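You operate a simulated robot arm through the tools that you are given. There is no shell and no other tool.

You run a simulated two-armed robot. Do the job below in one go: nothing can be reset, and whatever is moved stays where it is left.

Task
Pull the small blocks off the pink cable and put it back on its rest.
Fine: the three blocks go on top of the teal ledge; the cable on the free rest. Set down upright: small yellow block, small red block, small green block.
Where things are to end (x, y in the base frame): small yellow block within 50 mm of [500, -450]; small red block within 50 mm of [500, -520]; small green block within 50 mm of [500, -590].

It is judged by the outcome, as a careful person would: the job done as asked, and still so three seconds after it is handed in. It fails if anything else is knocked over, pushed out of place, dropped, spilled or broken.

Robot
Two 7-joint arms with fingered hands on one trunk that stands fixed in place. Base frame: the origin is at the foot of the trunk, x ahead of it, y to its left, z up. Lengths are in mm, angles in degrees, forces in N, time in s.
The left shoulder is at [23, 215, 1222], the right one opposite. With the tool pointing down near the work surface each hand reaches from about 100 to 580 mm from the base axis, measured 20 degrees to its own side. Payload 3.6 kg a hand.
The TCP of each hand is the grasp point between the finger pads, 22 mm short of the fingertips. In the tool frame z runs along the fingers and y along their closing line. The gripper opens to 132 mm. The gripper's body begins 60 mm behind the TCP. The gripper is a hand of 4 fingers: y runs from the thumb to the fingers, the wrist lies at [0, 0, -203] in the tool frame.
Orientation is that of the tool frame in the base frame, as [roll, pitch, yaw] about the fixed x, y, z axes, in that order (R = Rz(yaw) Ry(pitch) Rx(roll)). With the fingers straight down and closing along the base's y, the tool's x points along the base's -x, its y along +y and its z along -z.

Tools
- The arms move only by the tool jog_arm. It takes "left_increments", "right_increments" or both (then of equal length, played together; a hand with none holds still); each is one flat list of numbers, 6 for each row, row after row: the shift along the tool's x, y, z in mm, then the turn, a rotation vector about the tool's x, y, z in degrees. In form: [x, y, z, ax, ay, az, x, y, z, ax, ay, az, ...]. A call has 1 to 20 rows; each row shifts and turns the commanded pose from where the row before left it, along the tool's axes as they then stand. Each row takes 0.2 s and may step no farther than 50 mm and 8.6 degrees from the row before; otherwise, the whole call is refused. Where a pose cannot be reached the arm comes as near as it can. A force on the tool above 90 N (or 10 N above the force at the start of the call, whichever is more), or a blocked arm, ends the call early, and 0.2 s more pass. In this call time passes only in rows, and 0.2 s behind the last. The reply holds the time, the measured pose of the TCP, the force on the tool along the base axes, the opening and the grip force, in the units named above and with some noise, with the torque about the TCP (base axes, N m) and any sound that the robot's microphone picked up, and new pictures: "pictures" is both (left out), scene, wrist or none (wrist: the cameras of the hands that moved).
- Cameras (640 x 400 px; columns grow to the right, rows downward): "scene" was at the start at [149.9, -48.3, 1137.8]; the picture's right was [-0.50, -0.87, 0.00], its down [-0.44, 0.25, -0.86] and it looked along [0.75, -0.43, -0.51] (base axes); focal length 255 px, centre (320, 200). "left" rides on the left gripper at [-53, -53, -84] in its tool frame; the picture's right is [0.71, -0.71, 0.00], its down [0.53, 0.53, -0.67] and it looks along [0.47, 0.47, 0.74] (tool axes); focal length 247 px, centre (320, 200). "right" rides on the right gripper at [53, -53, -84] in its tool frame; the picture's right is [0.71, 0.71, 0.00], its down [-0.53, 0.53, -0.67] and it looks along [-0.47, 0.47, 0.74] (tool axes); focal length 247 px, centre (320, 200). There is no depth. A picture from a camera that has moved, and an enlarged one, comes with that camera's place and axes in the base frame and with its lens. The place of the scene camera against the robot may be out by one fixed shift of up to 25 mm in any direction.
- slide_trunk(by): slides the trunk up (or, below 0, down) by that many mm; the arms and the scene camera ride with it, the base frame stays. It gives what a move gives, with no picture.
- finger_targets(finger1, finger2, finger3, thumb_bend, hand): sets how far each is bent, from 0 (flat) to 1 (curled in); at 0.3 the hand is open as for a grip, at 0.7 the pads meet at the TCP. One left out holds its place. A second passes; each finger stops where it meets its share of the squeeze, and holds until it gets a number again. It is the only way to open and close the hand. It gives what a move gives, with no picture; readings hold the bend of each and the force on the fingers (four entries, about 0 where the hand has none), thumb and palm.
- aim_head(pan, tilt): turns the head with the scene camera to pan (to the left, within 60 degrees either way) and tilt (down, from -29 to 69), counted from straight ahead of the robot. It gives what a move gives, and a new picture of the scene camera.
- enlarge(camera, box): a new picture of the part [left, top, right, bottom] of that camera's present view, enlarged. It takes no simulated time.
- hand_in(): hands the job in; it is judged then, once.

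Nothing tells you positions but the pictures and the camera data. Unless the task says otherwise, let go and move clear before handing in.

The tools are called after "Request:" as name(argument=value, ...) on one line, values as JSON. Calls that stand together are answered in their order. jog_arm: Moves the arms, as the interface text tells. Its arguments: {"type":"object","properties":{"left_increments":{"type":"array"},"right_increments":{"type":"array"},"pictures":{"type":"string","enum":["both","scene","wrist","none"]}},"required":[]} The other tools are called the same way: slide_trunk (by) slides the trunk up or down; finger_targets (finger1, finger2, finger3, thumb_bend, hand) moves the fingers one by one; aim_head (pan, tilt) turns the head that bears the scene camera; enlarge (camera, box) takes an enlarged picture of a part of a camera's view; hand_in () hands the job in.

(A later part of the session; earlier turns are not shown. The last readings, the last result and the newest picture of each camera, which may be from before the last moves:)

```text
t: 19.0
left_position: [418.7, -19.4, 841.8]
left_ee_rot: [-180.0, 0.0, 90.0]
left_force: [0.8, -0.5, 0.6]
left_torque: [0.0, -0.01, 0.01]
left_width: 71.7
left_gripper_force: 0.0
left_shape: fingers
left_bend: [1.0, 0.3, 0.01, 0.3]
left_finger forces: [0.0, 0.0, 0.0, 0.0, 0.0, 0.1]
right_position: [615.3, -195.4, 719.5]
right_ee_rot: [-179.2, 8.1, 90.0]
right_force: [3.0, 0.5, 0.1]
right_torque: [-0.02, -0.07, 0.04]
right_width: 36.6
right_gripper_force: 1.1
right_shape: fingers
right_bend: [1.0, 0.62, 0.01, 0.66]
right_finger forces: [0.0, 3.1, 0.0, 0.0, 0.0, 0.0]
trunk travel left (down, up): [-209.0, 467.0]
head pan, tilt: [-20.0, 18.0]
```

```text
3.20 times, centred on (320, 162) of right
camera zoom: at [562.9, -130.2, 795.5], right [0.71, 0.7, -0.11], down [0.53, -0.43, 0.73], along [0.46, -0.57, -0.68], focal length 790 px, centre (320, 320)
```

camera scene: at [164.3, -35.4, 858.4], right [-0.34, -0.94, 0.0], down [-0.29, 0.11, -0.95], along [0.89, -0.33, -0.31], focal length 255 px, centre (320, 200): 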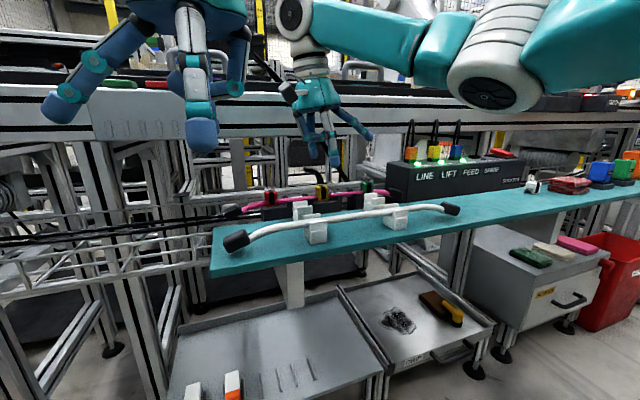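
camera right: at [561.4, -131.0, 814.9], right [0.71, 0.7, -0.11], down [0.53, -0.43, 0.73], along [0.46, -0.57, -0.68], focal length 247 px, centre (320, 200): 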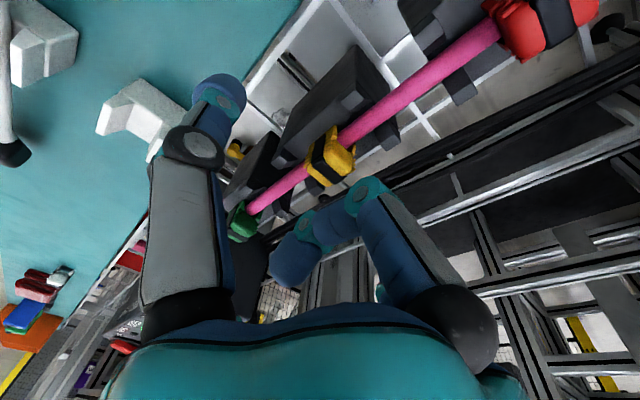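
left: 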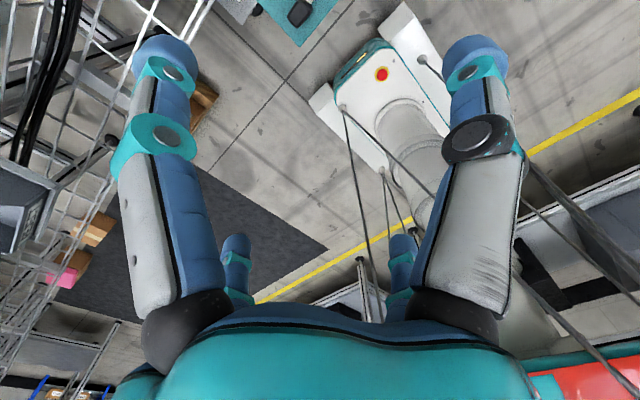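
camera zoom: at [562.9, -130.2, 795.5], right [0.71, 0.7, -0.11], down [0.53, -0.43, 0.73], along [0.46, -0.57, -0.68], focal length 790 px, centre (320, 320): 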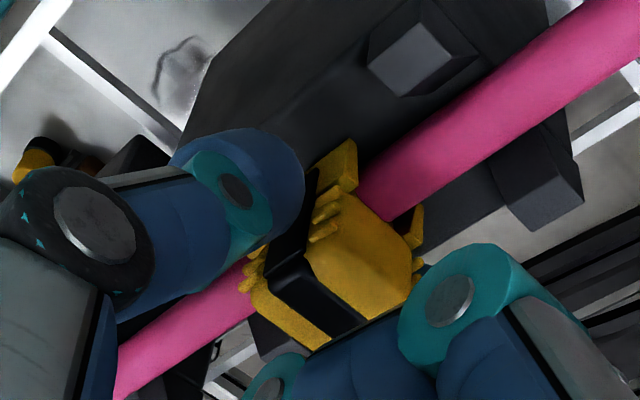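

Finger 2 has met the rear face and the thumb is almost on the front. I'll finish the squeeze with the thumb.

Request:
finger_targets(hand="right", finger2=0.66, thumb_bend=0.76)

Request:
enlarge(camera="right", box=[220, 100, 420, 225])

Request:
enlarge(camera="scene", box=[270, 140, 398, 220])

```text
t: 20.0
left_position: [418.8, -18.4, 840.8]
left_ee_rot: [-179.9, 0.0, 90.0]
left_force: [-0.5, -0.5, 0.7]
left_torque: [0.0, -0.03, 0.0]
left_width: 71.8
left_gripper_force: 0.0
left_shape: fingers
left_bend: [1.0, 0.3, 0.01, 0.3]
left_finger forces: [0.0, 0.0, 0.0, 0.0, 0.0, 0.0]
right_position: [615.4, -195.5, 720.6]
right_ee_rot: [-179.2, 8.1, 90.0]
right_force: [-1.8, -0.4, -0.4]
right_torque: [-0.02, -0.01, -0.03]
right_width: 30.2
right_gripper_force: 5.7
right_shape: fingers
right_bend: [1.0, 0.6, 0.01, 0.73]
right_finger forces: [0.1, 5.1, 0.0, 0.0, 5.7, 0.1]
trunk travel left (down, up): [-209.0, 467.0]
head pan, tilt: [-20.0, 18.0]
```

```text
3.20 times, centred on (320, 162) of right
camera zoom: at [562.7, -130.1, 795.6], right [0.71, 0.7, -0.11], down [0.53, -0.43, 0.73], along [0.46, -0.57, -0.68], focal length 790 px, centre (320, 320)
```

zoom: 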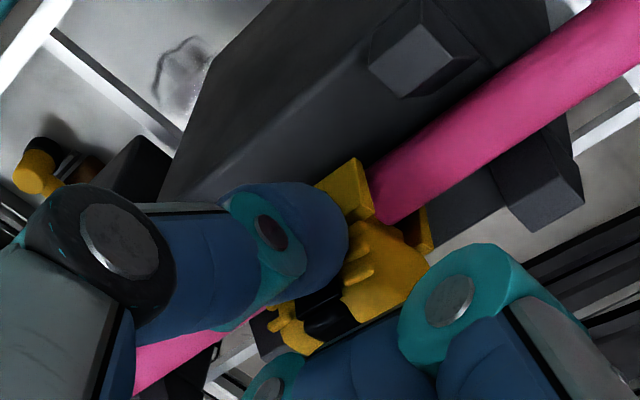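

```text
5.00 times, centred on (334, 180) of scene
camera zoom: at [164.3, -35.4, 858.5], right [-0.34, -0.94, 0.0], down [-0.29, 0.11, -0.95], along [0.89, -0.33, -0.31], focal length 1275 px, centre (250, 300)
```

zoom: 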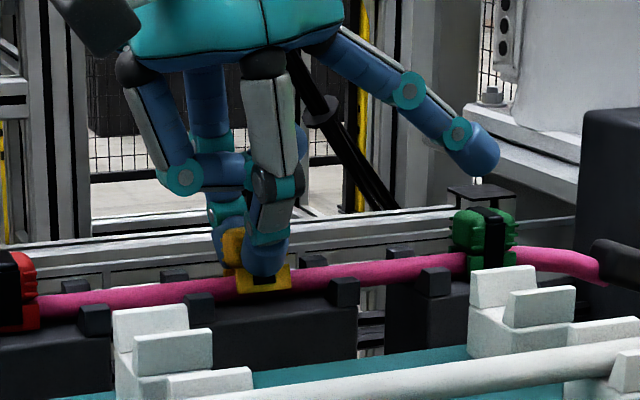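

I have about 5.5 N of squeeze on yellow. I'll firm up the grip before pulling.

Request:
finger_targets(hand="right", finger2=0.8, thumb_bend=0.82)

Request:
enlarge(camera="scene", box=[270, 140, 398, 220])

```text
t: 21.0
left_position: [419.5, -18.1, 841.5]
left_ee_rot: [-180.0, 0.0, 90.0]
left_force: [-0.3, 0.4, -1.2]
left_torque: [0.01, 0.02, 0.01]
left_width: 71.7
left_gripper_force: 0.1
left_shape: fingers
left_bend: [1.0, 0.3, 0.01, 0.3]
left_finger forces: [0.0, 0.1, 0.0, 0.0, 0.0, 0.0]
right_position: [615.7, -196.1, 719.9]
right_ee_rot: [-179.2, 8.1, 90.0]
right_force: [-0.7, 0.0, 0.7]
right_torque: [-0.03, 0.0, -0.01]
right_width: 26.7
right_gripper_force: 8.6
right_shape: fingers
right_bend: [1.0, 0.59, 0.01, 0.78]
right_finger forces: [0.0, 8.5, 0.1, 0.0, 8.9, 0.1]
trunk travel left (down, up): [-209.0, 467.0]
head pan, tilt: [-20.0, 18.0]
```

```text
5.00 times, centred on (334, 180) of scene
camera zoom: at [164.3, -35.4, 858.5], right [-0.34, -0.94, 0.0], down [-0.29, 0.11, -0.95], along [0.89, -0.33, -0.31], focal length 1275 px, centre (250, 300)
```

zoom: 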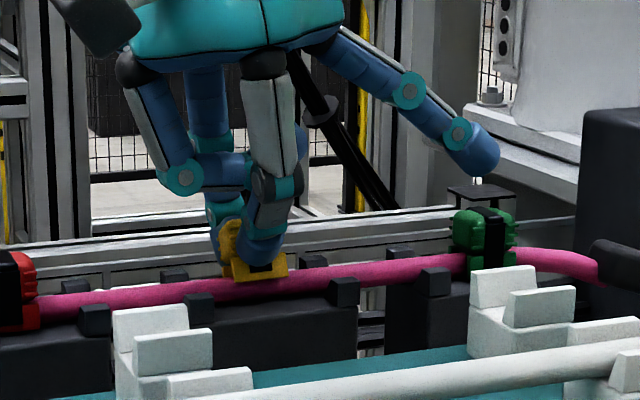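

Squeezing is rolling yellow back around the cable because the hand sits about 10 mm too far forward. I'll open, shift the hand along x, and grip again centred.

Request:
finger_targets(hand="right", finger2=0.5, thumb_bend=0.55)

Request:
enlarge(camera="right", box=[220, 100, 420, 225])

Request:
enlarge(camera="scene", box=[294, 150, 374, 200])

```text
t: 22.0
left_position: [419.2, -18.6, 841.4]
left_ee_rot: [-179.9, 0.1, 90.0]
left_force: [0.8, -0.4, -0.3]
left_torque: [0.0, 0.0, 0.0]
left_width: 71.7
left_gripper_force: 0.0
left_shape: fingers
left_bend: [1.0, 0.3, 0.01, 0.3]
left_finger forces: [0.0, 0.1, 0.0, 0.0, 0.0, 0.0]
right_position: [616.0, -196.3, 720.2]
right_ee_rot: [-179.2, 8.1, 89.9]
right_force: [0.4, 0.5, 0.4]
right_torque: [0.02, -0.01, -0.03]
right_width: 46.5
right_gripper_force: 0.1
right_shape: fingers
right_bend: [1.0, 0.5, 0.01, 0.55]
right_finger forces: [0.0, 0.0, 0.1, 0.1, 0.0, 0.0]
trunk travel left (down, up): [-209.0, 467.0]
head pan, tilt: [-20.0, 18.0]
```

```text
3.20 times, centred on (320, 162) of right
camera zoom: at [562.7, -130.1, 795.6], right [0.71, 0.7, -0.11], down [0.53, -0.43, 0.73], along [0.46, -0.57, -0.68], focal length 790 px, centre (320, 320)
```

zoom: 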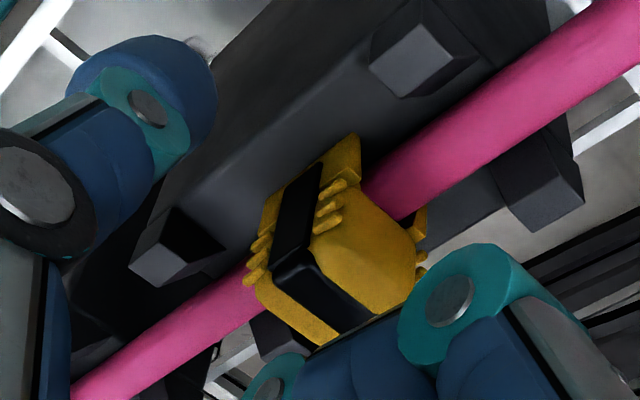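

```text
8.00 times, centred on (334, 175) of scene
camera zoom: at [164.3, -35.4, 858.5], right [-0.34, -0.94, 0.0], down [-0.29, 0.11, -0.95], along [0.89, -0.33, -0.31], focal length 2040 px, centre (208, 400)
```

zoom: 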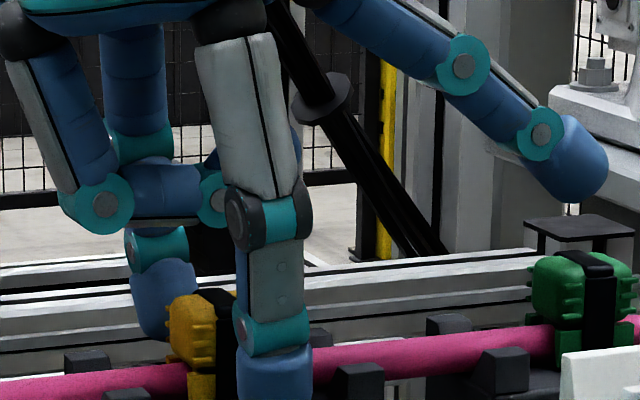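

Yellow sprang back upright, so nothing is harmed. The thumb is the stiffer side, so I'll shift +4 mm in x, stop the thumb at the block's front and let finger 2 do the squeezing.

Request:
jog_arm(right_increments=[0, 4, 0, 0, 0, 0], pictures="none")

Request:
finger_targets(hand="right", finger2=0.6, thumb_bend=0.67)

Request:
finger_targets(hand="right", finger2=0.8)

Request:
enlarge(camera="right", box=[220, 100, 420, 225])

Request:
enlarge(camera="scene", box=[294, 160, 374, 210])

```text
t: 22.4
left_position: [418.3, -18.3, 841.9]
left_ee_rot: [-180.0, -0.1, 90.1]
left_force: [-0.1, -0.1, -0.3]
left_torque: [0.01, -0.01, -0.03]
left_width: 71.8
left_gripper_force: 0.0
left_shape: fingers
left_bend: [1.0, 0.3, 0.01, 0.3]
left_finger forces: [0.0, 0.1, 0.0, 0.0, 0.0, 0.0]
right_position: [618.9, -196.7, 719.0]
right_ee_rot: [-179.4, 8.0, 89.9]
right_force: [0.5, 0.4, 0.2]
right_torque: [-0.02, 0.01, -0.01]
right_width: 46.4
right_gripper_force: 0.1
right_shape: fingers
right_bend: [1.0, 0.5, 0.01, 0.55]
right_finger forces: [0.0, 0.0, 0.1, 0.0, 0.0, 0.1]
trunk travel left (down, up): [-209.0, 467.0]
head pan, tilt: [-20.0, 18.0]
```

```text
t: 23.4
left_position: [419.4, -18.0, 841.4]
left_ee_rot: [-180.0, 0.0, 90.0]
left_force: [-0.5, -0.1, -0.2]
left_torque: [-0.03, 0.0, 0.01]
left_width: 71.2
left_gripper_force: 0.0
left_shape: fingers
left_bend: [1.0, 0.3, 0.01, 0.3]
left_finger forces: [0.0, 0.0, 0.1, 0.0, 0.1, 0.0]
right_position: [618.6, -197.5, 718.4]
right_ee_rot: [-179.2, 8.1, 90.0]
right_force: [-0.4, -0.6, 0.8]
right_torque: [0.0, 0.02, -0.04]
right_width: 36.0
right_gripper_force: 0.2
right_shape: fingers
right_bend: [1.0, 0.6, 0.01, 0.67]
right_finger forces: [0.0, 0.0, 0.0, 0.1, 1.0, 0.0]
trunk travel left (down, up): [-209.0, 467.0]
head pan, tilt: [-20.0, 18.0]
```

```text
t: 24.4
left_position: [419.5, -18.3, 841.4]
left_ee_rot: [180.0, 0.0, 89.9]
left_force: [0.5, 1.1, 0.4]
left_torque: [-0.01, 0.02, 0.01]
left_width: 71.7
left_gripper_force: 0.1
left_shape: fingers
left_bend: [1.0, 0.3, 0.01, 0.3]
left_finger forces: [0.1, 0.0, 0.0, 0.0, 0.1, 0.1]
right_position: [618.2, -196.6, 719.0]
right_ee_rot: [-179.3, 8.0, 90.0]
right_force: [2.3, 0.5, -0.7]
right_torque: [0.02, -0.03, -0.01]
right_width: 38.3
right_gripper_force: 5.2
right_shape: fingers
right_bend: [1.0, 0.67, 0.01, 0.64]
right_finger forces: [0.1, 5.9, 0.1, 0.0, 4.1, 0.0]
trunk travel left (down, up): [-209.0, 467.0]
head pan, tilt: [-20.0, 18.0]
```

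```text
3.20 times, centred on (320, 162) of right
camera zoom: at [566.2, -131.0, 794.8], right [0.71, 0.7, -0.11], down [0.53, -0.43, 0.73], along [0.46, -0.57, -0.68], focal length 790 px, centre (320, 320)
```

zoom: 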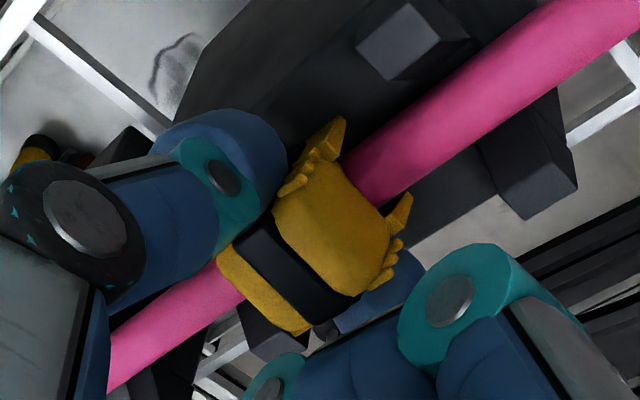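

```text
8.00 times, centred on (334, 185) of scene
camera zoom: at [164.4, -35.4, 858.4], right [-0.34, -0.94, 0.0], down [-0.29, 0.11, -0.95], along [0.89, -0.33, -0.31], focal length 2040 px, centre (208, 320)
```

zoom: 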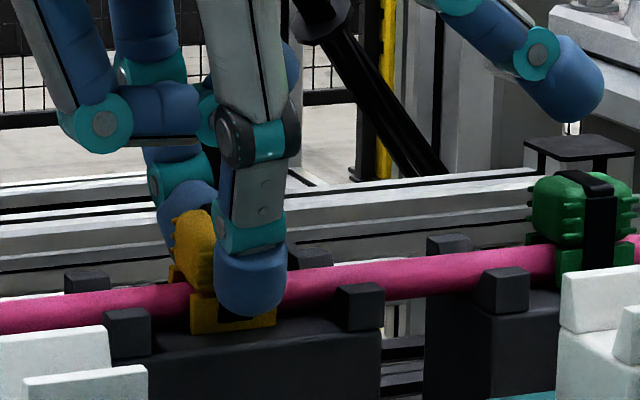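

It now leans slightly the other way, so I'll bring the thumb forward a touch to centre it.

Request:
finger_targets(hand="right", thumb_bend=0.74)

Request:
enlarge(camera="right", box=[220, 100, 420, 225])

Request:
enlarge(camera="scene", box=[294, 160, 374, 210])

```text
t: 25.4
left_position: [418.5, -18.6, 841.6]
left_ee_rot: [179.9, 0.0, 90.0]
left_force: [0.2, 0.1, -0.3]
left_torque: [0.02, -0.04, 0.0]
left_width: 71.6
left_gripper_force: 0.0
left_shape: fingers
left_bend: [1.0, 0.3, 0.01, 0.3]
left_finger forces: [0.0, 0.0, 0.1, 0.0, 0.0, 0.0]
right_position: [618.3, -195.3, 718.5]
right_ee_rot: [-179.2, 8.2, 89.9]
right_force: [0.3, -0.4, -1.7]
right_torque: [0.0, 0.03, 0.03]
right_width: 35.6
right_gripper_force: 7.5
right_shape: fingers
right_bend: [1.0, 0.65, 0.01, 0.67]
right_finger forces: [0.0, 7.9, 0.0, 0.0, 8.2, 0.1]
trunk travel left (down, up): [-209.0, 467.0]
head pan, tilt: [-20.0, 18.0]
```

```text
3.20 times, centred on (320, 162) of right
camera zoom: at [566.1, -131.0, 794.6], right [0.71, 0.7, -0.11], down [0.54, -0.43, 0.73], along [0.46, -0.57, -0.68], focal length 790 px, centre (320, 320)
```

zoom: 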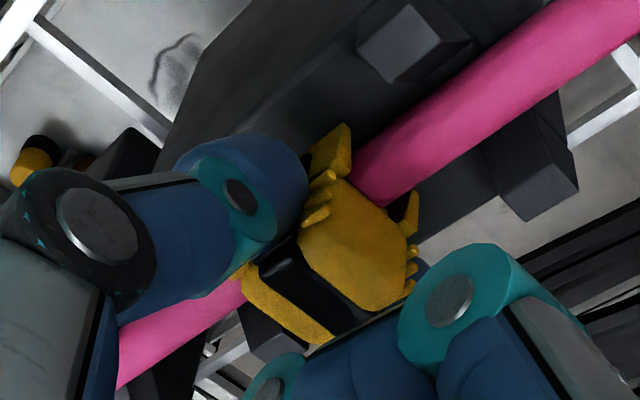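

```text
8.00 times, centred on (334, 185) of scene
camera zoom: at [164.4, -35.5, 858.4], right [-0.34, -0.94, 0.0], down [-0.29, 0.11, -0.95], along [0.89, -0.33, -0.31], focal length 2040 px, centre (208, 320)
```

zoom: 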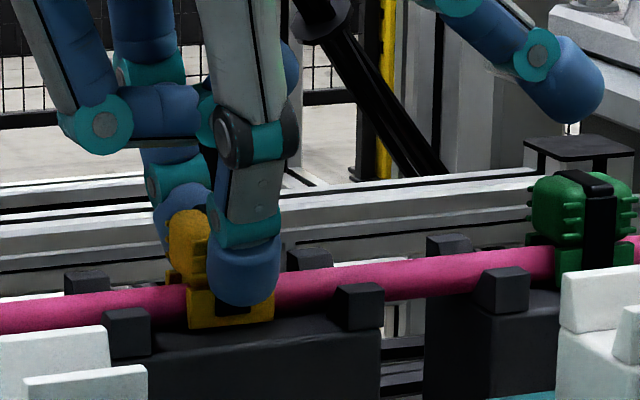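

Yellow is gripped centred and upright with about 8 N. I'll try a slow lift and watch the force to learn how the blocks hold on the cable.

Request:
jog_arm(right_increments=[-0.7, 0, -5, 0, 0, 0, -0.7, 0, -5, 0, 0, 0], pictures="none")

Request:
enlarge(camera="scene", box=[220, 140, 420, 265])

Request:
enlarge(camera="right", box=[220, 100, 420, 225])

```text
t: 26.0
left_position: [418.0, -18.3, 839.7]
left_ee_rot: [-180.0, 0.0, 90.0]
left_force: [0.5, -0.2, -1.1]
left_torque: [-0.04, 0.02, 0.01]
left_width: 71.6
left_gripper_force: 0.1
left_shape: fingers
left_bend: [1.0, 0.3, 0.01, 0.3]
left_finger forces: [0.0, 0.0, 0.0, 0.1, 0.0, 0.0]
right_position: [620.0, -195.8, 730.7]
right_ee_rot: [-179.3, 8.2, 90.0]
right_force: [-0.1, 0.3, -0.3]
right_torque: [-0.03, 0.0, 0.02]
right_width: 35.4
right_gripper_force: 8.2
right_shape: fingers
right_bend: [1.0, 0.65, 0.01, 0.68]
right_finger forces: [0.0, 7.9, 0.0, 0.0, 8.0, 0.0]
trunk travel left (down, up): [-209.0, 467.0]
head pan, tilt: [-20.0, 18.0]
```

```text
3.20 times, centred on (320, 202) of scene
camera zoom: at [164.4, -35.4, 858.5], right [-0.34, -0.94, 0.0], down [-0.29, 0.11, -0.95], along [0.89, -0.33, -0.31], focal length 816 px, centre (320, 192)
```

zoom: 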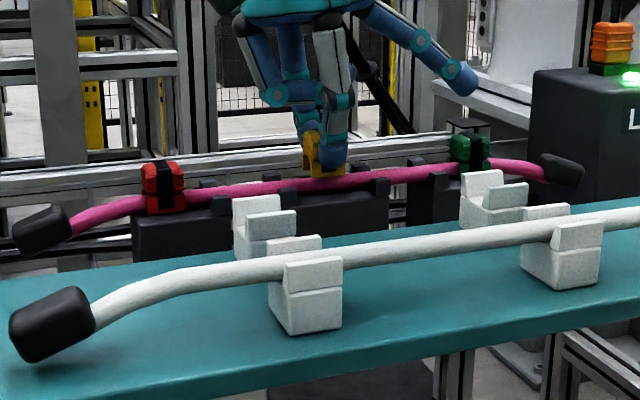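

```text
3.20 times, centred on (320, 162) of right
camera zoom: at [566.9, -130.7, 805.3], right [0.71, 0.7, -0.11], down [0.53, -0.43, 0.73], along [0.46, -0.57, -0.68], focal length 790 px, centre (320, 320)
```

zoom: 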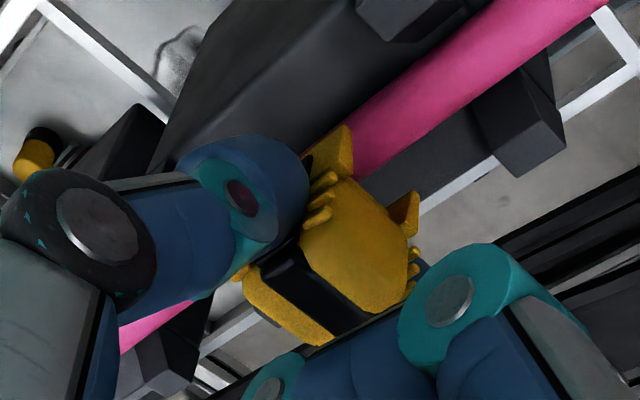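

The force stayed near zero and the cable doesn't seem to have risen with the block. I'll zoom in on it.

Request:
enlarge(camera="scene", box=[294, 160, 374, 210])

```text
8.00 times, centred on (334, 185) of scene
camera zoom: at [164.4, -35.4, 858.5], right [-0.34, -0.94, 0.0], down [-0.29, 0.11, -0.95], along [0.89, -0.33, -0.31], focal length 2040 px, centre (208, 320)
```

zoom: 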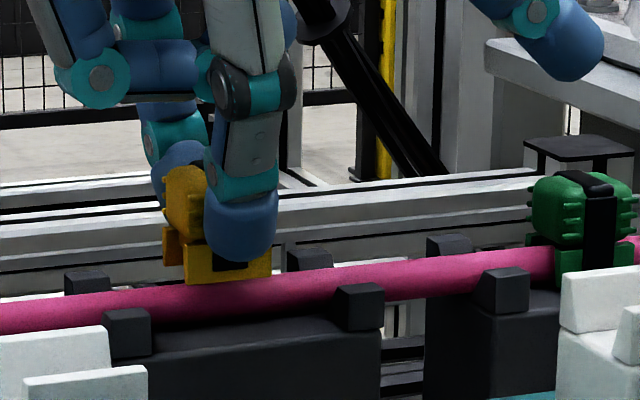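

The block straddles the cable and lifts off freely, so the job is simpler than I feared and one hand is enough per block. I'll raise yellow well clear, bring it forward of the box, then move right above the ledge.

Request:
jog_arm(right_increments=[-5, 0, -35, 0, 0, 0, -5, 0, -35, 0, 0, 0, 0, -40, 0, 0, 0, 0, 0, -40, 0, 0, 0, 0, 0, -40, 0, 0, 0, 0], pictures="none")

Request:
jog_arm(right_increments=[-41.9, 0, 5.9, 0, 0, 0, -41.9, 0, 5.9, 0, 0, 0, -41.9, 0, 5.9, 0, 0, 0, -41.9, 0, 5.9, 0, 0, 0, -41.9, 0, 5.9, 0, 0, 0, -41.9, 0, 5.9, 0, 0, 0], pictures="both")

```text
t: 27.2
left_position: [418.0, -18.4, 841.9]
left_ee_rot: [-180.0, 0.0, 90.0]
left_force: [0.4, 0.0, 0.2]
left_torque: [-0.02, 0.02, -0.01]
left_width: 71.7
left_gripper_force: 0.0
left_shape: fingers
left_bend: [1.0, 0.3, 0.01, 0.3]
left_finger forces: [0.1, 0.0, 0.0, 0.0, 0.1, 0.0]
right_position: [499.1, -195.0, 802.5]
right_ee_rot: [-179.1, 8.1, 89.9]
right_force: [0.1, 0.5, -0.6]
right_torque: [-0.02, -0.03, 0.01]
right_width: 35.3
right_gripper_force: 7.8
right_shape: fingers
right_bend: [1.0, 0.65, 0.01, 0.68]
right_finger forces: [0.0, 7.8, 0.0, 0.1, 7.9, 0.0]
trunk travel left (down, up): [-209.0, 467.0]
head pan, tilt: [-20.0, 18.0]
```

```text
t: 28.6
left_position: [418.9, -19.1, 841.4]
left_ee_rot: [-180.0, 0.0, 90.0]
left_force: [0.6, 0.0, -0.4]
left_torque: [-0.01, 0.04, 0.01]
left_width: 71.7
left_gripper_force: 0.0
left_shape: fingers
left_bend: [1.0, 0.3, 0.01, 0.3]
left_finger forces: [0.0, 0.0, 0.1, 0.0, 0.0, 0.0]
right_position: [498.3, -450.9, 803.8]
right_ee_rot: [-179.3, 8.1, 90.0]
right_force: [0.6, -0.8, -0.6]
right_torque: [-0.04, -0.04, -0.01]
right_width: 35.2
right_gripper_force: 7.6
right_shape: fingers
right_bend: [1.0, 0.65, 0.01, 0.68]
right_finger forces: [0.0, 7.8, 0.0, 0.0, 7.8, 0.1]
trunk travel left (down, up): [-209.0, 467.0]
head pan, tilt: [-20.0, 18.0]
camera scene: at [164.1, -35.5, 858.5], right [-0.34, -0.94, 0.0], down [-0.29, 0.11, -0.95], along [0.89, -0.33, -0.31], focal length 255 px, centre (320, 200)
camera right: at [445.4, -385.3, 881.1], right [0.71, 0.7, -0.11], down [0.53, -0.43, 0.73], along [0.46, -0.57, -0.68], focal length 247 px, centre (320, 200)
```

scene: 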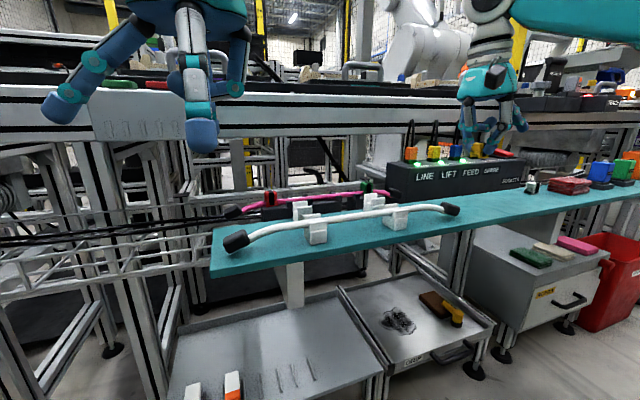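
right: 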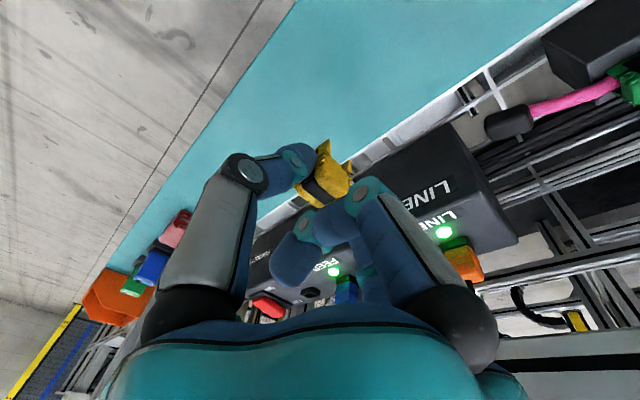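

The hand holds yellow over the ledge at [498,-451], where the ledge spans roughly x=445 to 564. I'll lower most of the way and look.

Request:
jog_arm(right_increments=[5.56, 0, 39.6, 0, 0, 0, 4.9, 0, 34.6, 0, 0, 0], pictures="wrist")

Request:
enlarge(camera="scene", box=[420, 130, 548, 210])

```text
t: 29.2
left_position: [418.5, -18.9, 841.8]
left_ee_rot: [179.9, 0.0, 90.1]
left_force: [0.2, 0.3, 0.0]
left_torque: [-0.02, 0.03, -0.02]
left_width: 71.4
left_gripper_force: 0.0
left_shape: fingers
left_bend: [1.0, 0.3, 0.01, 0.3]
left_finger forces: [0.0, 0.0, 0.1, 0.0, 0.1, 0.1]
right_position: [499.8, -450.9, 729.2]
right_ee_rot: [-179.3, 8.2, 90.1]
right_force: [0.6, 0.1, 0.2]
right_torque: [-0.03, 0.03, 0.01]
right_width: 35.0
right_gripper_force: 7.5
right_shape: fingers
right_bend: [1.0, 0.65, 0.01, 0.68]
right_finger forces: [0.0, 7.9, 0.1, 0.0, 7.9, 0.1]
trunk travel left (down, up): [-209.0, 467.0]
head pan, tilt: [-20.0, 18.0]
camera right: at [446.6, -385.4, 804.6], right [0.71, 0.7, -0.11], down [0.54, -0.43, 0.73], along [0.46, -0.57, -0.68], focal length 247 px, centre (320, 200)
```

right: 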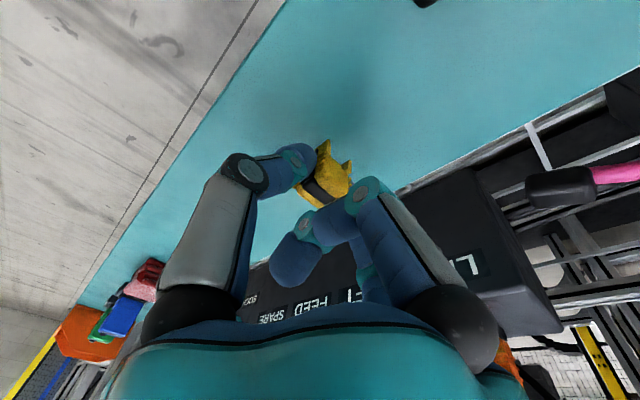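

```text
5.00 times, centred on (484, 170) of scene
camera zoom: at [164.3, -35.6, 858.4], right [-0.34, -0.94, 0.0], down [-0.29, 0.11, -0.95], along [0.89, -0.33, -0.31], focal length 1275 px, centre (-500, 350)
```

zoom: 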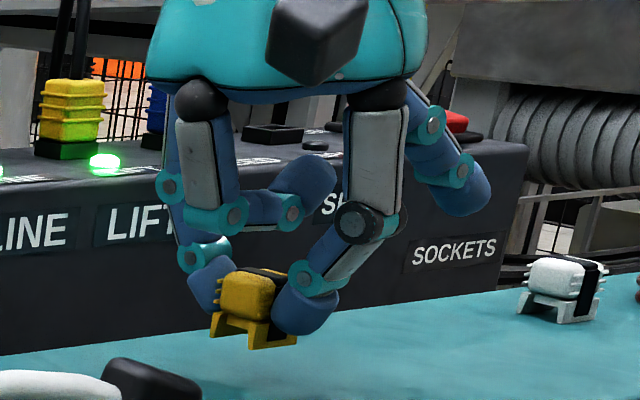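

Yellow hangs just above the ledge, upright. The white lump further right is another block standing on the ledge that I must leave alone. I'll lower gently until I feel contact.

Request:
jog_arm(right_increments=[1.1, 0, 8, 0, 0, 0, 0.7, 0, 5, 0, 0, 0], pictures="none")

Request:
enlarge(camera="scene", box=[436, 160, 516, 210])

```text
t: 29.8
left_position: [418.0, -17.6, 839.9]
left_ee_rot: [-180.0, 0.1, 90.0]
left_force: [0.2, -1.3, -0.6]
left_torque: [0.04, -0.01, -0.01]
left_width: 71.5
left_gripper_force: 0.0
left_shape: fingers
left_bend: [1.0, 0.3, 0.01, 0.3]
left_finger forces: [0.1, 0.0, 0.0, 0.0, 0.1, 0.0]
right_position: [497.1, -449.8, 715.9]
right_ee_rot: [-179.3, 8.2, 90.0]
right_force: [-0.4, 0.3, 0.1]
right_torque: [-0.03, -0.03, 0.01]
right_width: 35.1
right_gripper_force: 8.3
right_shape: fingers
right_bend: [1.0, 0.65, 0.01, 0.68]
right_finger forces: [0.0, 7.9, 0.0, 0.0, 7.9, 0.1]
trunk travel left (down, up): [-209.0, 467.0]
head pan, tilt: [-20.0, 18.0]
```

```text
8.00 times, centred on (476, 185) of scene
camera zoom: at [164.2, -35.5, 858.5], right [-0.34, -0.94, 0.0], down [-0.29, 0.11, -0.95], along [0.89, -0.33, -0.31], focal length 2040 px, centre (-928, 320)
```

zoom: 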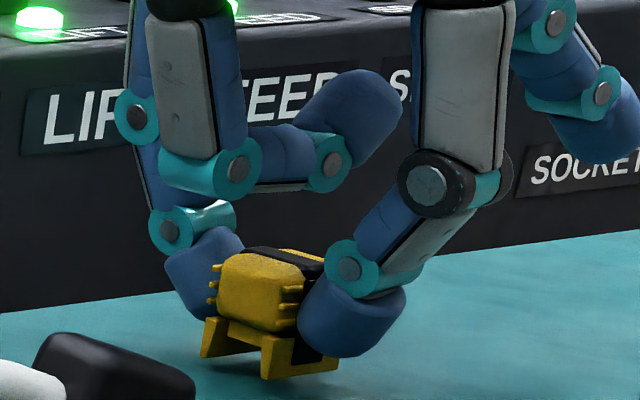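

Request:
jog_arm(right_increments=[0.4, 0, 3, 0, 0, 0, 0.4, 0, 3, 0, 0, 0], pictures="none")

Request:
enlarge(camera="scene", box=[436, 160, 516, 210])

```text
t: 30.4
left_position: [418.7, -18.8, 842.4]
left_ee_rot: [-180.0, 0.0, 90.0]
left_force: [-0.3, -0.7, 0.6]
left_torque: [0.0, -0.02, 0.0]
left_width: 71.4
left_gripper_force: 0.1
left_shape: fingers
left_bend: [1.0, 0.3, 0.01, 0.3]
left_finger forces: [0.0, 0.0, 0.1, 0.0, 0.0, 0.0]
right_position: [498.1, -449.7, 710.9]
right_ee_rot: [-179.5, 8.2, 90.0]
right_force: [0.0, -0.3, 8.5]
right_torque: [-0.04, -0.01, 0.02]
right_width: 35.0
right_gripper_force: 10.2
right_shape: fingers
right_bend: [1.0, 0.65, 0.01, 0.68]
right_finger forces: [0.0, 9.7, 0.0, 0.1, 10.5, 0.1]
trunk travel left (down, up): [-209.0, 467.0]
head pan, tilt: [-20.0, 18.0]
```

```text
8.00 times, centred on (476, 185) of scene
camera zoom: at [163.7, -35.2, 858.8], right [-0.34, -0.94, 0.0], down [-0.29, 0.11, -0.95], along [0.89, -0.33, -0.31], focal length 2040 px, centre (-928, 320)
```

zoom: 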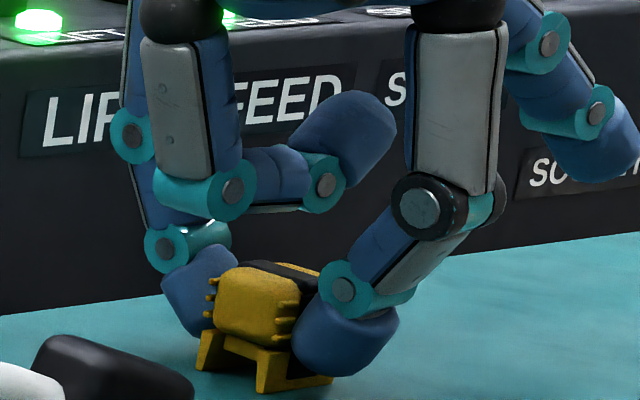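

Yellow is on the ledge with 8.5 N of contact. I'll ease off 1 mm, then open both digits evenly.

Request:
jog_arm(right_increments=[-0.15, 0, -1.2, 0, 0, 0], pictures="none")

Request:
finger_targets(hand="right", finger2=0.5, thumb_bend=0.5)

Request:
enlarge(camera="scene", box=[436, 160, 516, 210])

```text
t: 30.8
left_position: [417.9, -18.7, 840.0]
left_ee_rot: [-179.9, 0.1, 90.1]
left_force: [0.2, 0.2, -0.2]
left_torque: [-0.02, -0.03, -0.02]
left_width: 71.7
left_gripper_force: 0.1
left_shape: fingers
left_bend: [1.0, 0.3, 0.01, 0.3]
left_finger forces: [0.1, 0.0, 0.0, 0.1, 0.1, 0.1]
right_position: [497.7, -450.5, 711.6]
right_ee_rot: [-179.3, 8.2, 90.1]
right_force: [1.2, -0.4, 6.0]
right_torque: [-0.03, -0.05, -0.01]
right_width: 35.1
right_gripper_force: 9.4
right_shape: fingers
right_bend: [1.0, 0.64, 0.01, 0.68]
right_finger forces: [0.0, 9.8, 0.0, 0.0, 8.9, 0.0]
trunk travel left (down, up): [-209.0, 467.0]
head pan, tilt: [-20.0, 18.0]
```

```text
t: 31.8
left_position: [419.0, -18.6, 842.3]
left_ee_rot: [179.9, 0.0, 89.9]
left_force: [-0.1, 0.4, -0.2]
left_torque: [0.01, -0.01, 0.0]
left_width: 71.5
left_gripper_force: 0.0
left_shape: fingers
left_bend: [1.0, 0.3, 0.01, 0.3]
left_finger forces: [0.0, 0.0, 0.0, 0.0, 0.0, 0.0]
right_position: [497.8, -451.3, 710.8]
right_ee_rot: [-179.1, 8.2, 90.0]
right_force: [1.1, 0.3, -0.9]
right_torque: [0.0, 0.0, -0.02]
right_width: 51.6
right_gripper_force: 0.2
right_shape: fingers
right_bend: [1.0, 0.5, 0.01, 0.5]
right_finger forces: [0.0, 0.0, 0.0, 0.1, 0.0, 0.1]
trunk travel left (down, up): [-209.0, 467.0]
head pan, tilt: [-20.0, 18.0]
```

```text
8.00 times, centred on (476, 185) of scene
camera zoom: at [164.2, -35.5, 858.5], right [-0.34, -0.94, 0.0], down [-0.29, 0.11, -0.95], along [0.89, -0.33, -0.31], focal length 2040 px, centre (-928, 320)
```

zoom: 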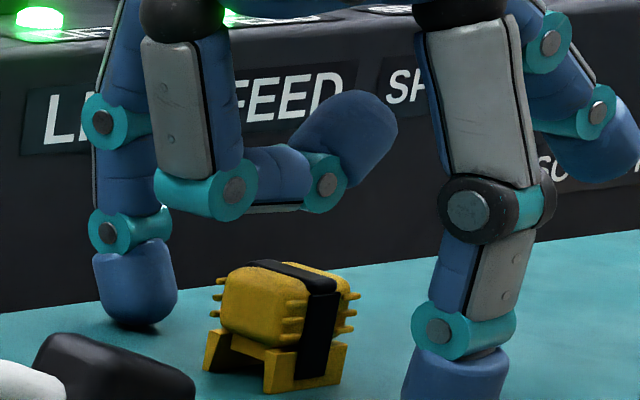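

Yellow stands upright on the ledge at about [498,-450]. I'll lift straight off, move the left hand aside, and bring the right hand to red.

Request:
jog_arm(right_increments=[-5.6, 0, -40, 0, 0, 0, -5.6, 0, -40, 0, 0, 0, -2, 0, -15, 0, 0, 0], left_increments=[35, 0, -10, 0, 0, 0, 35, 0, -10, 0, 0, 0, 35, 0, -10, 0, 0, 0], pictures="scene")

Request:
jog_arm(right_increments=[41.9, 0, -5.9, 0, 0, 0, 41.9, 0, -5.9, 0, 0, 0, 41.9, 0, -5.9, 0, 0, 0, 41.9, 0, -5.9, 0, 0, 0, 41.9, 0, -5.9, 0, 0, 0, 41.9, 0, -5.9, 0, 0, 0, 0, 0, 0, 0, 8.1, 0, 0, 39.3, 0, 0, 0, 0, 0, 39.3, 0, 0, 0, 0, 0, 39.3, 0, 0, 0, 0, 33, 0, 0, 0, 0, 0, 33, 0, 0, 0, 0, 0, 33, 0, 0, 0, 0, 0], pictures="both")

```text
t: 32.6
left_position: [418.6, 82.9, 874.2]
left_ee_rot: [-179.9, -0.1, 89.9]
left_force: [0.2, 0.1, -0.7]
left_torque: [0.01, -0.01, -0.02]
left_width: 71.6
left_gripper_force: 0.0
left_shape: fingers
left_bend: [1.0, 0.3, 0.01, 0.3]
left_finger forces: [0.0, 0.0, 0.0, 0.0, 0.1, 0.1]
right_position: [499.4, -449.4, 805.5]
right_ee_rot: [-179.2, 8.1, 89.9]
right_force: [0.2, 0.9, 0.0]
right_torque: [-0.02, 0.0, 0.02]
right_width: 51.6
right_gripper_force: 0.1
right_shape: fingers
right_bend: [1.0, 0.5, 0.01, 0.5]
right_finger forces: [0.1, 0.0, 0.0, 0.0, 0.0, 0.0]
trunk travel left (down, up): [-209.0, 467.0]
head pan, tilt: [-20.0, 18.0]
camera scene: at [164.1, -35.4, 858.5], right [-0.34, -0.94, 0.0], down [-0.29, 0.11, -0.95], along [0.89, -0.33, -0.31], focal length 255 px, centre (320, 200)
```

scene: 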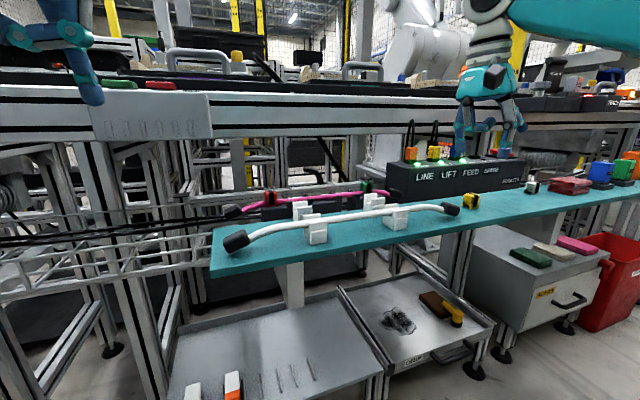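

```text
t: 35.4
left_position: [418.9, 81.7, 873.1]
left_ee_rot: [179.9, 0.0, 90.1]
left_force: [0.7, 0.2, -0.4]
left_torque: [0.02, 0.01, -0.01]
left_width: 71.8
left_gripper_force: 0.1
left_shape: fingers
left_bend: [1.0, 0.3, 0.01, 0.3]
left_finger forces: [0.0, 0.0, 0.0, 0.0, 0.0, 0.0]
right_position: [619.3, -98.5, 805.9]
right_ee_rot: [-179.1, 0.0, 89.9]
right_force: [-0.1, 0.1, -0.7]
right_torque: [-0.01, -0.01, 0.02]
right_width: 51.5
right_gripper_force: 0.1
right_shape: fingers
right_bend: [1.0, 0.5, 0.01, 0.5]
right_finger forces: [0.1, 0.0, 0.1, 0.0, 0.0, 0.0]
trunk travel left (down, up): [-209.0, 467.0]
head pan, tilt: [-20.0, 18.0]
camera scene: at [164.3, -35.4, 858.5], right [-0.34, -0.94, 0.0], down [-0.29, 0.11, -0.95], along [0.89, -0.33, -0.31], focal length 255 px, centre (320, 200)
camera right: at [566.6, -43.6, 889.9], right [0.71, 0.71, -0.01], down [0.53, -0.53, 0.66], along [0.46, -0.47, -0.75], focal length 247 px, centre (320, 200)
```

scene: 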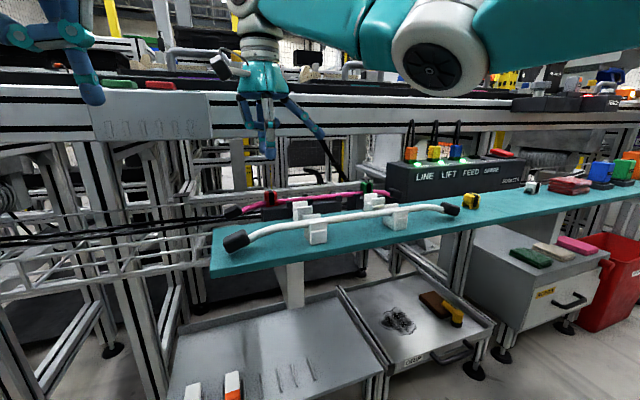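
right: 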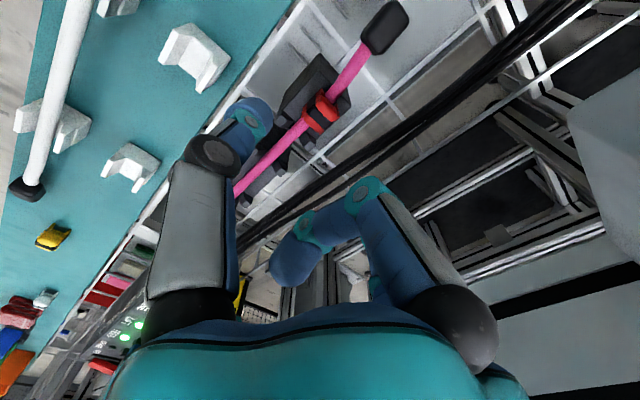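

The right hand is over red, which I place at [618,-97]. The finger paths look clear, so I'll lower in two stages.

Request:
jog_arm(right_increments=[1, 0, 33, 0, 0, 0, 0.5, 0, 33, 0, 0, 0], pictures="none")

Request:
enlarge(camera="right", box=[220, 80, 420, 205])

Request:
enlarge(camera="scene", box=[216, 130, 344, 210])

```text
t: 36.0
left_position: [419.1, 83.0, 873.4]
left_ee_rot: [-179.9, 0.1, 90.0]
left_force: [-0.3, 0.0, 0.5]
left_torque: [0.02, -0.01, -0.02]
left_width: 71.5
left_gripper_force: 0.0
left_shape: fingers
left_bend: [1.0, 0.3, 0.01, 0.3]
left_finger forces: [0.0, 0.0, 0.0, 0.1, 0.1, 0.0]
right_position: [618.5, -94.6, 737.2]
right_ee_rot: [-179.3, 0.0, 89.9]
right_force: [-0.3, -0.7, 0.0]
right_torque: [0.01, 0.03, -0.01]
right_width: 51.7
right_gripper_force: 0.1
right_shape: fingers
right_bend: [1.0, 0.5, 0.01, 0.5]
right_finger forces: [0.0, 0.0, 0.0, 0.1, 0.0, 0.1]
trunk travel left (down, up): [-209.0, 467.0]
head pan, tilt: [-20.0, 18.0]
```

```text
3.20 times, centred on (320, 142) of right
camera zoom: at [567.0, -39.8, 821.2], right [0.71, 0.71, -0.01], down [0.53, -0.53, 0.66], along [0.46, -0.47, -0.75], focal length 790 px, centre (320, 384)
```

zoom: 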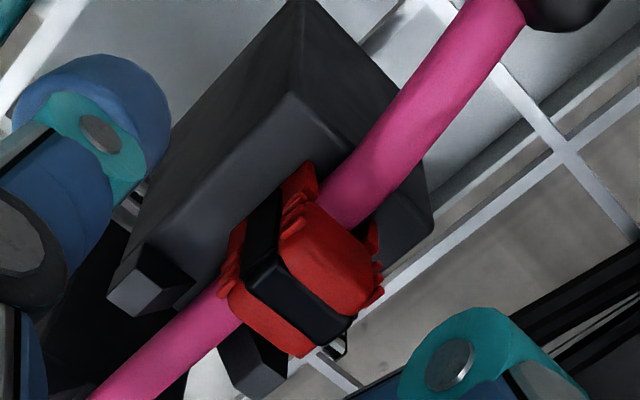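

```text
5.00 times, centred on (280, 170) of scene
camera zoom: at [164.5, -35.4, 858.4], right [-0.34, -0.94, 0.0], down [-0.29, 0.11, -0.95], along [0.89, -0.33, -0.31], focal length 1275 px, centre (520, 350)
```

zoom: 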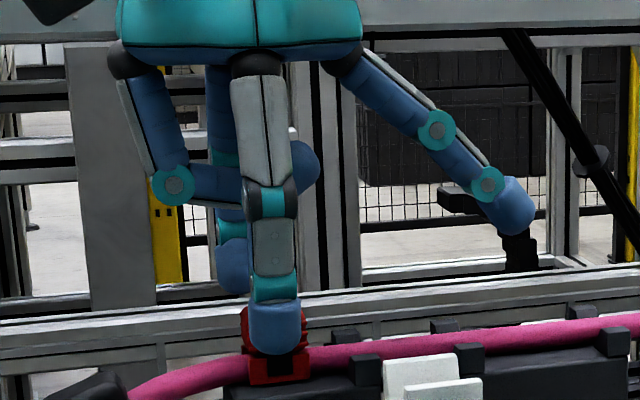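

Red is centred between the digits. I'll lower the last 18 mm and close with the same balanced targets that worked for yellow.

Request:
jog_arm(right_increments=[0, 0, 9, 0, 0, 0, -0.5, 0, 9, 0, 0, 0], pictures="none")

Request:
finger_targets(hand="right", finger2=0.62, thumb_bend=0.64)

Request:
enlarge(camera="right", box=[220, 100, 420, 225])

```text
t: 36.6
left_position: [418.9, 84.1, 873.1]
left_ee_rot: [179.9, -0.1, 90.0]
left_force: [0.1, 0.3, -0.8]
left_torque: [0.0, -0.01, 0.01]
left_width: 71.3
left_gripper_force: 0.1
left_shape: fingers
left_bend: [1.0, 0.3, 0.01, 0.3]
left_finger forces: [0.0, 0.1, 0.0, 0.0, 0.0, 0.0]
right_position: [619.0, -94.3, 719.0]
right_ee_rot: [-179.2, 0.0, 89.9]
right_force: [0.3, 0.4, -0.4]
right_torque: [-0.03, 0.01, 0.03]
right_width: 51.3
right_gripper_force: 0.0
right_shape: fingers
right_bend: [1.0, 0.5, 0.01, 0.5]
right_finger forces: [0.1, 0.0, 0.0, 0.0, 0.1, 0.0]
trunk travel left (down, up): [-209.0, 467.0]
head pan, tilt: [-20.0, 18.0]
```

```text
t: 37.6
left_position: [419.0, 83.3, 873.6]
left_ee_rot: [-180.0, 0.1, 89.9]
left_force: [0.7, 0.4, -0.7]
left_torque: [-0.02, 0.04, 0.0]
left_width: 71.9
left_gripper_force: 0.1
left_shape: fingers
left_bend: [1.0, 0.3, 0.01, 0.3]
left_finger forces: [0.1, 0.0, 0.0, 0.0, 0.0, 0.0]
right_position: [618.5, -94.5, 719.3]
right_ee_rot: [-179.2, 0.1, 90.0]
right_force: [0.5, -0.1, 0.4]
right_torque: [0.0, -0.01, 0.02]
right_width: 38.1
right_gripper_force: 0.0
right_shape: fingers
right_bend: [1.0, 0.62, 0.01, 0.64]
right_finger forces: [0.1, 0.0, 0.0, 0.0, 0.1, 0.0]
trunk travel left (down, up): [-209.0, 467.0]
head pan, tilt: [-20.0, 18.0]
```

```text
3.20 times, centred on (320, 162) of right
camera zoom: at [565.9, -40.3, 803.3], right [0.71, 0.71, -0.01], down [0.53, -0.53, 0.66], along [0.46, -0.47, -0.75], focal length 790 px, centre (320, 320)
```

zoom: 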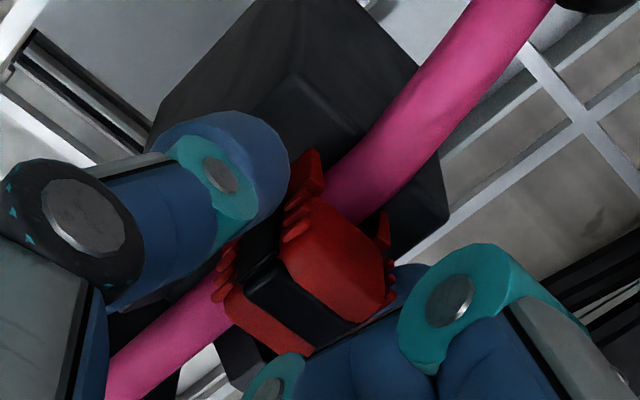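

Request:
finger_targets(hand="right", finger2=0.7, thumb_bend=0.7)

Request:
finger_targets(hand="right", finger2=0.8, thumb_bend=0.74)

Request:
enlarge(camera="right", box=[220, 100, 420, 225])

Request:
enlarge(camera="scene", box=[230, 160, 310, 210])

```text
t: 38.6
left_position: [419.0, 82.9, 873.6]
left_ee_rot: [-179.9, -0.1, 90.0]
left_force: [-0.5, 0.0, 0.2]
left_torque: [0.0, 0.03, 0.01]
left_width: 71.5
left_gripper_force: 0.0
left_shape: fingers
left_bend: [1.0, 0.3, 0.01, 0.3]
left_finger forces: [0.0, 0.0, 0.1, 0.1, 0.1, 0.1]
right_position: [619.1, -94.1, 718.4]
right_ee_rot: [-179.3, 0.0, 89.9]
right_force: [0.1, 0.1, -0.7]
right_torque: [0.0, -0.02, 0.0]
right_width: 35.9
right_gripper_force: 4.1
right_shape: fingers
right_bend: [1.0, 0.64, 0.01, 0.67]
right_finger forces: [0.0, 4.2, 0.0, 0.0, 4.0, 0.1]
trunk travel left (down, up): [-209.0, 467.0]
head pan, tilt: [-20.0, 18.0]
```

```text
t: 39.6
left_position: [417.8, 83.4, 873.0]
left_ee_rot: [179.9, 0.0, 90.0]
left_force: [0.4, -0.3, 0.9]
left_torque: [-0.01, 0.0, 0.01]
left_width: 71.8
left_gripper_force: 0.1
left_shape: fingers
left_bend: [1.0, 0.3, 0.01, 0.3]
left_finger forces: [0.0, 0.1, 0.0, 0.1, 0.1, 0.0]
right_position: [618.1, -95.6, 719.7]
right_ee_rot: [-179.3, 0.0, 89.8]
right_force: [-1.2, 0.5, -0.5]
right_torque: [0.02, 0.05, 0.0]
right_width: 35.5
right_gripper_force: 7.9
right_shape: fingers
right_bend: [1.0, 0.64, 0.01, 0.67]
right_finger forces: [0.0, 7.1, 0.1, 0.0, 8.4, 0.0]
trunk travel left (down, up): [-209.0, 467.0]
head pan, tilt: [-20.0, 18.0]
```

```text
3.20 times, centred on (320, 162) of right
camera zoom: at [565.9, -40.3, 803.2], right [0.71, 0.71, -0.01], down [0.53, -0.53, 0.66], along [0.46, -0.47, -0.75], focal length 790 px, centre (320, 320)
```

zoom: 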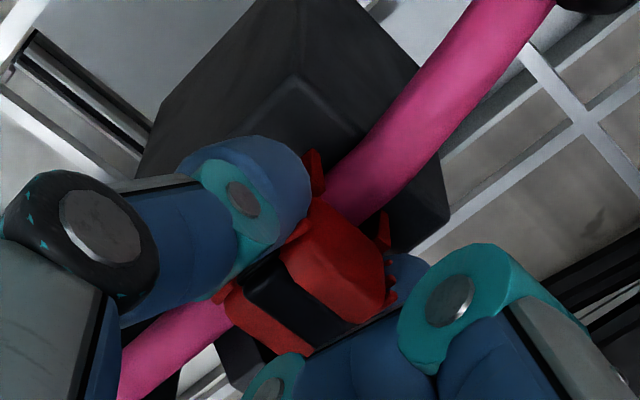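

```text
8.00 times, centred on (270, 185) of scene
camera zoom: at [164.3, -35.4, 858.4], right [-0.34, -0.94, 0.0], down [-0.29, 0.11, -0.95], along [0.89, -0.33, -0.31], focal length 2040 px, centre (720, 320)
```

zoom: 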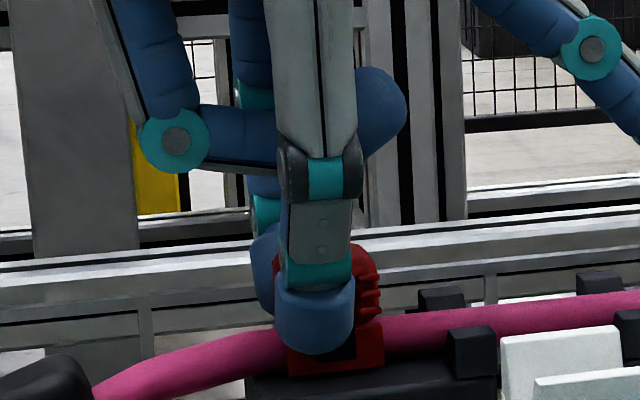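

Red is gripped evenly at about 8 N. I'll lift it slowly and check the cable stays put.

Request:
jog_arm(right_increments=[0, 0, -6, 0, 0, 0, 0, 0, -10, 0, 0, 0, 0, 0, -35, 0, 0, 0, 0, 0, -36, 0, 0, 0], pictures="none")

Request:
enlarge(camera="scene", box=[220, 120, 420, 245])

```text
t: 40.6
left_position: [418.1, 83.4, 873.4]
left_ee_rot: [-179.9, 0.0, 90.1]
left_force: [0.4, 0.3, -0.1]
left_torque: [0.01, -0.04, 0.02]
left_width: 71.7
left_gripper_force: 0.2
left_shape: fingers
left_bend: [1.0, 0.3, 0.01, 0.3]
left_finger forces: [0.0, 0.0, 0.0, 0.1, 0.1, 0.1]
right_position: [617.8, -95.8, 809.0]
right_ee_rot: [-179.2, 0.0, 89.9]
right_force: [-0.6, -0.4, 0.5]
right_torque: [0.02, -0.02, -0.01]
right_width: 34.9
right_gripper_force: 8.3
right_shape: fingers
right_bend: [1.0, 0.64, 0.01, 0.68]
right_finger forces: [0.0, 8.3, 0.0, 0.0, 8.2, 0.1]
trunk travel left (down, up): [-209.0, 467.0]
head pan, tilt: [-20.0, 18.0]
```

```text
3.20 times, centred on (320, 182) of scene
camera zoom: at [164.0, -35.5, 858.6], right [-0.34, -0.94, 0.0], down [-0.29, 0.11, -0.95], along [0.89, -0.33, -0.31], focal length 816 px, centre (320, 256)
```

zoom: 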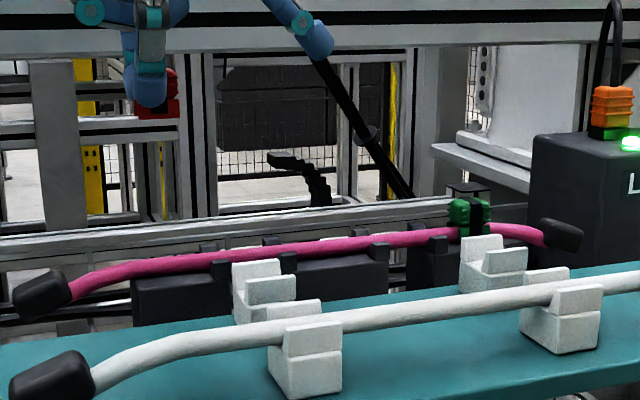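

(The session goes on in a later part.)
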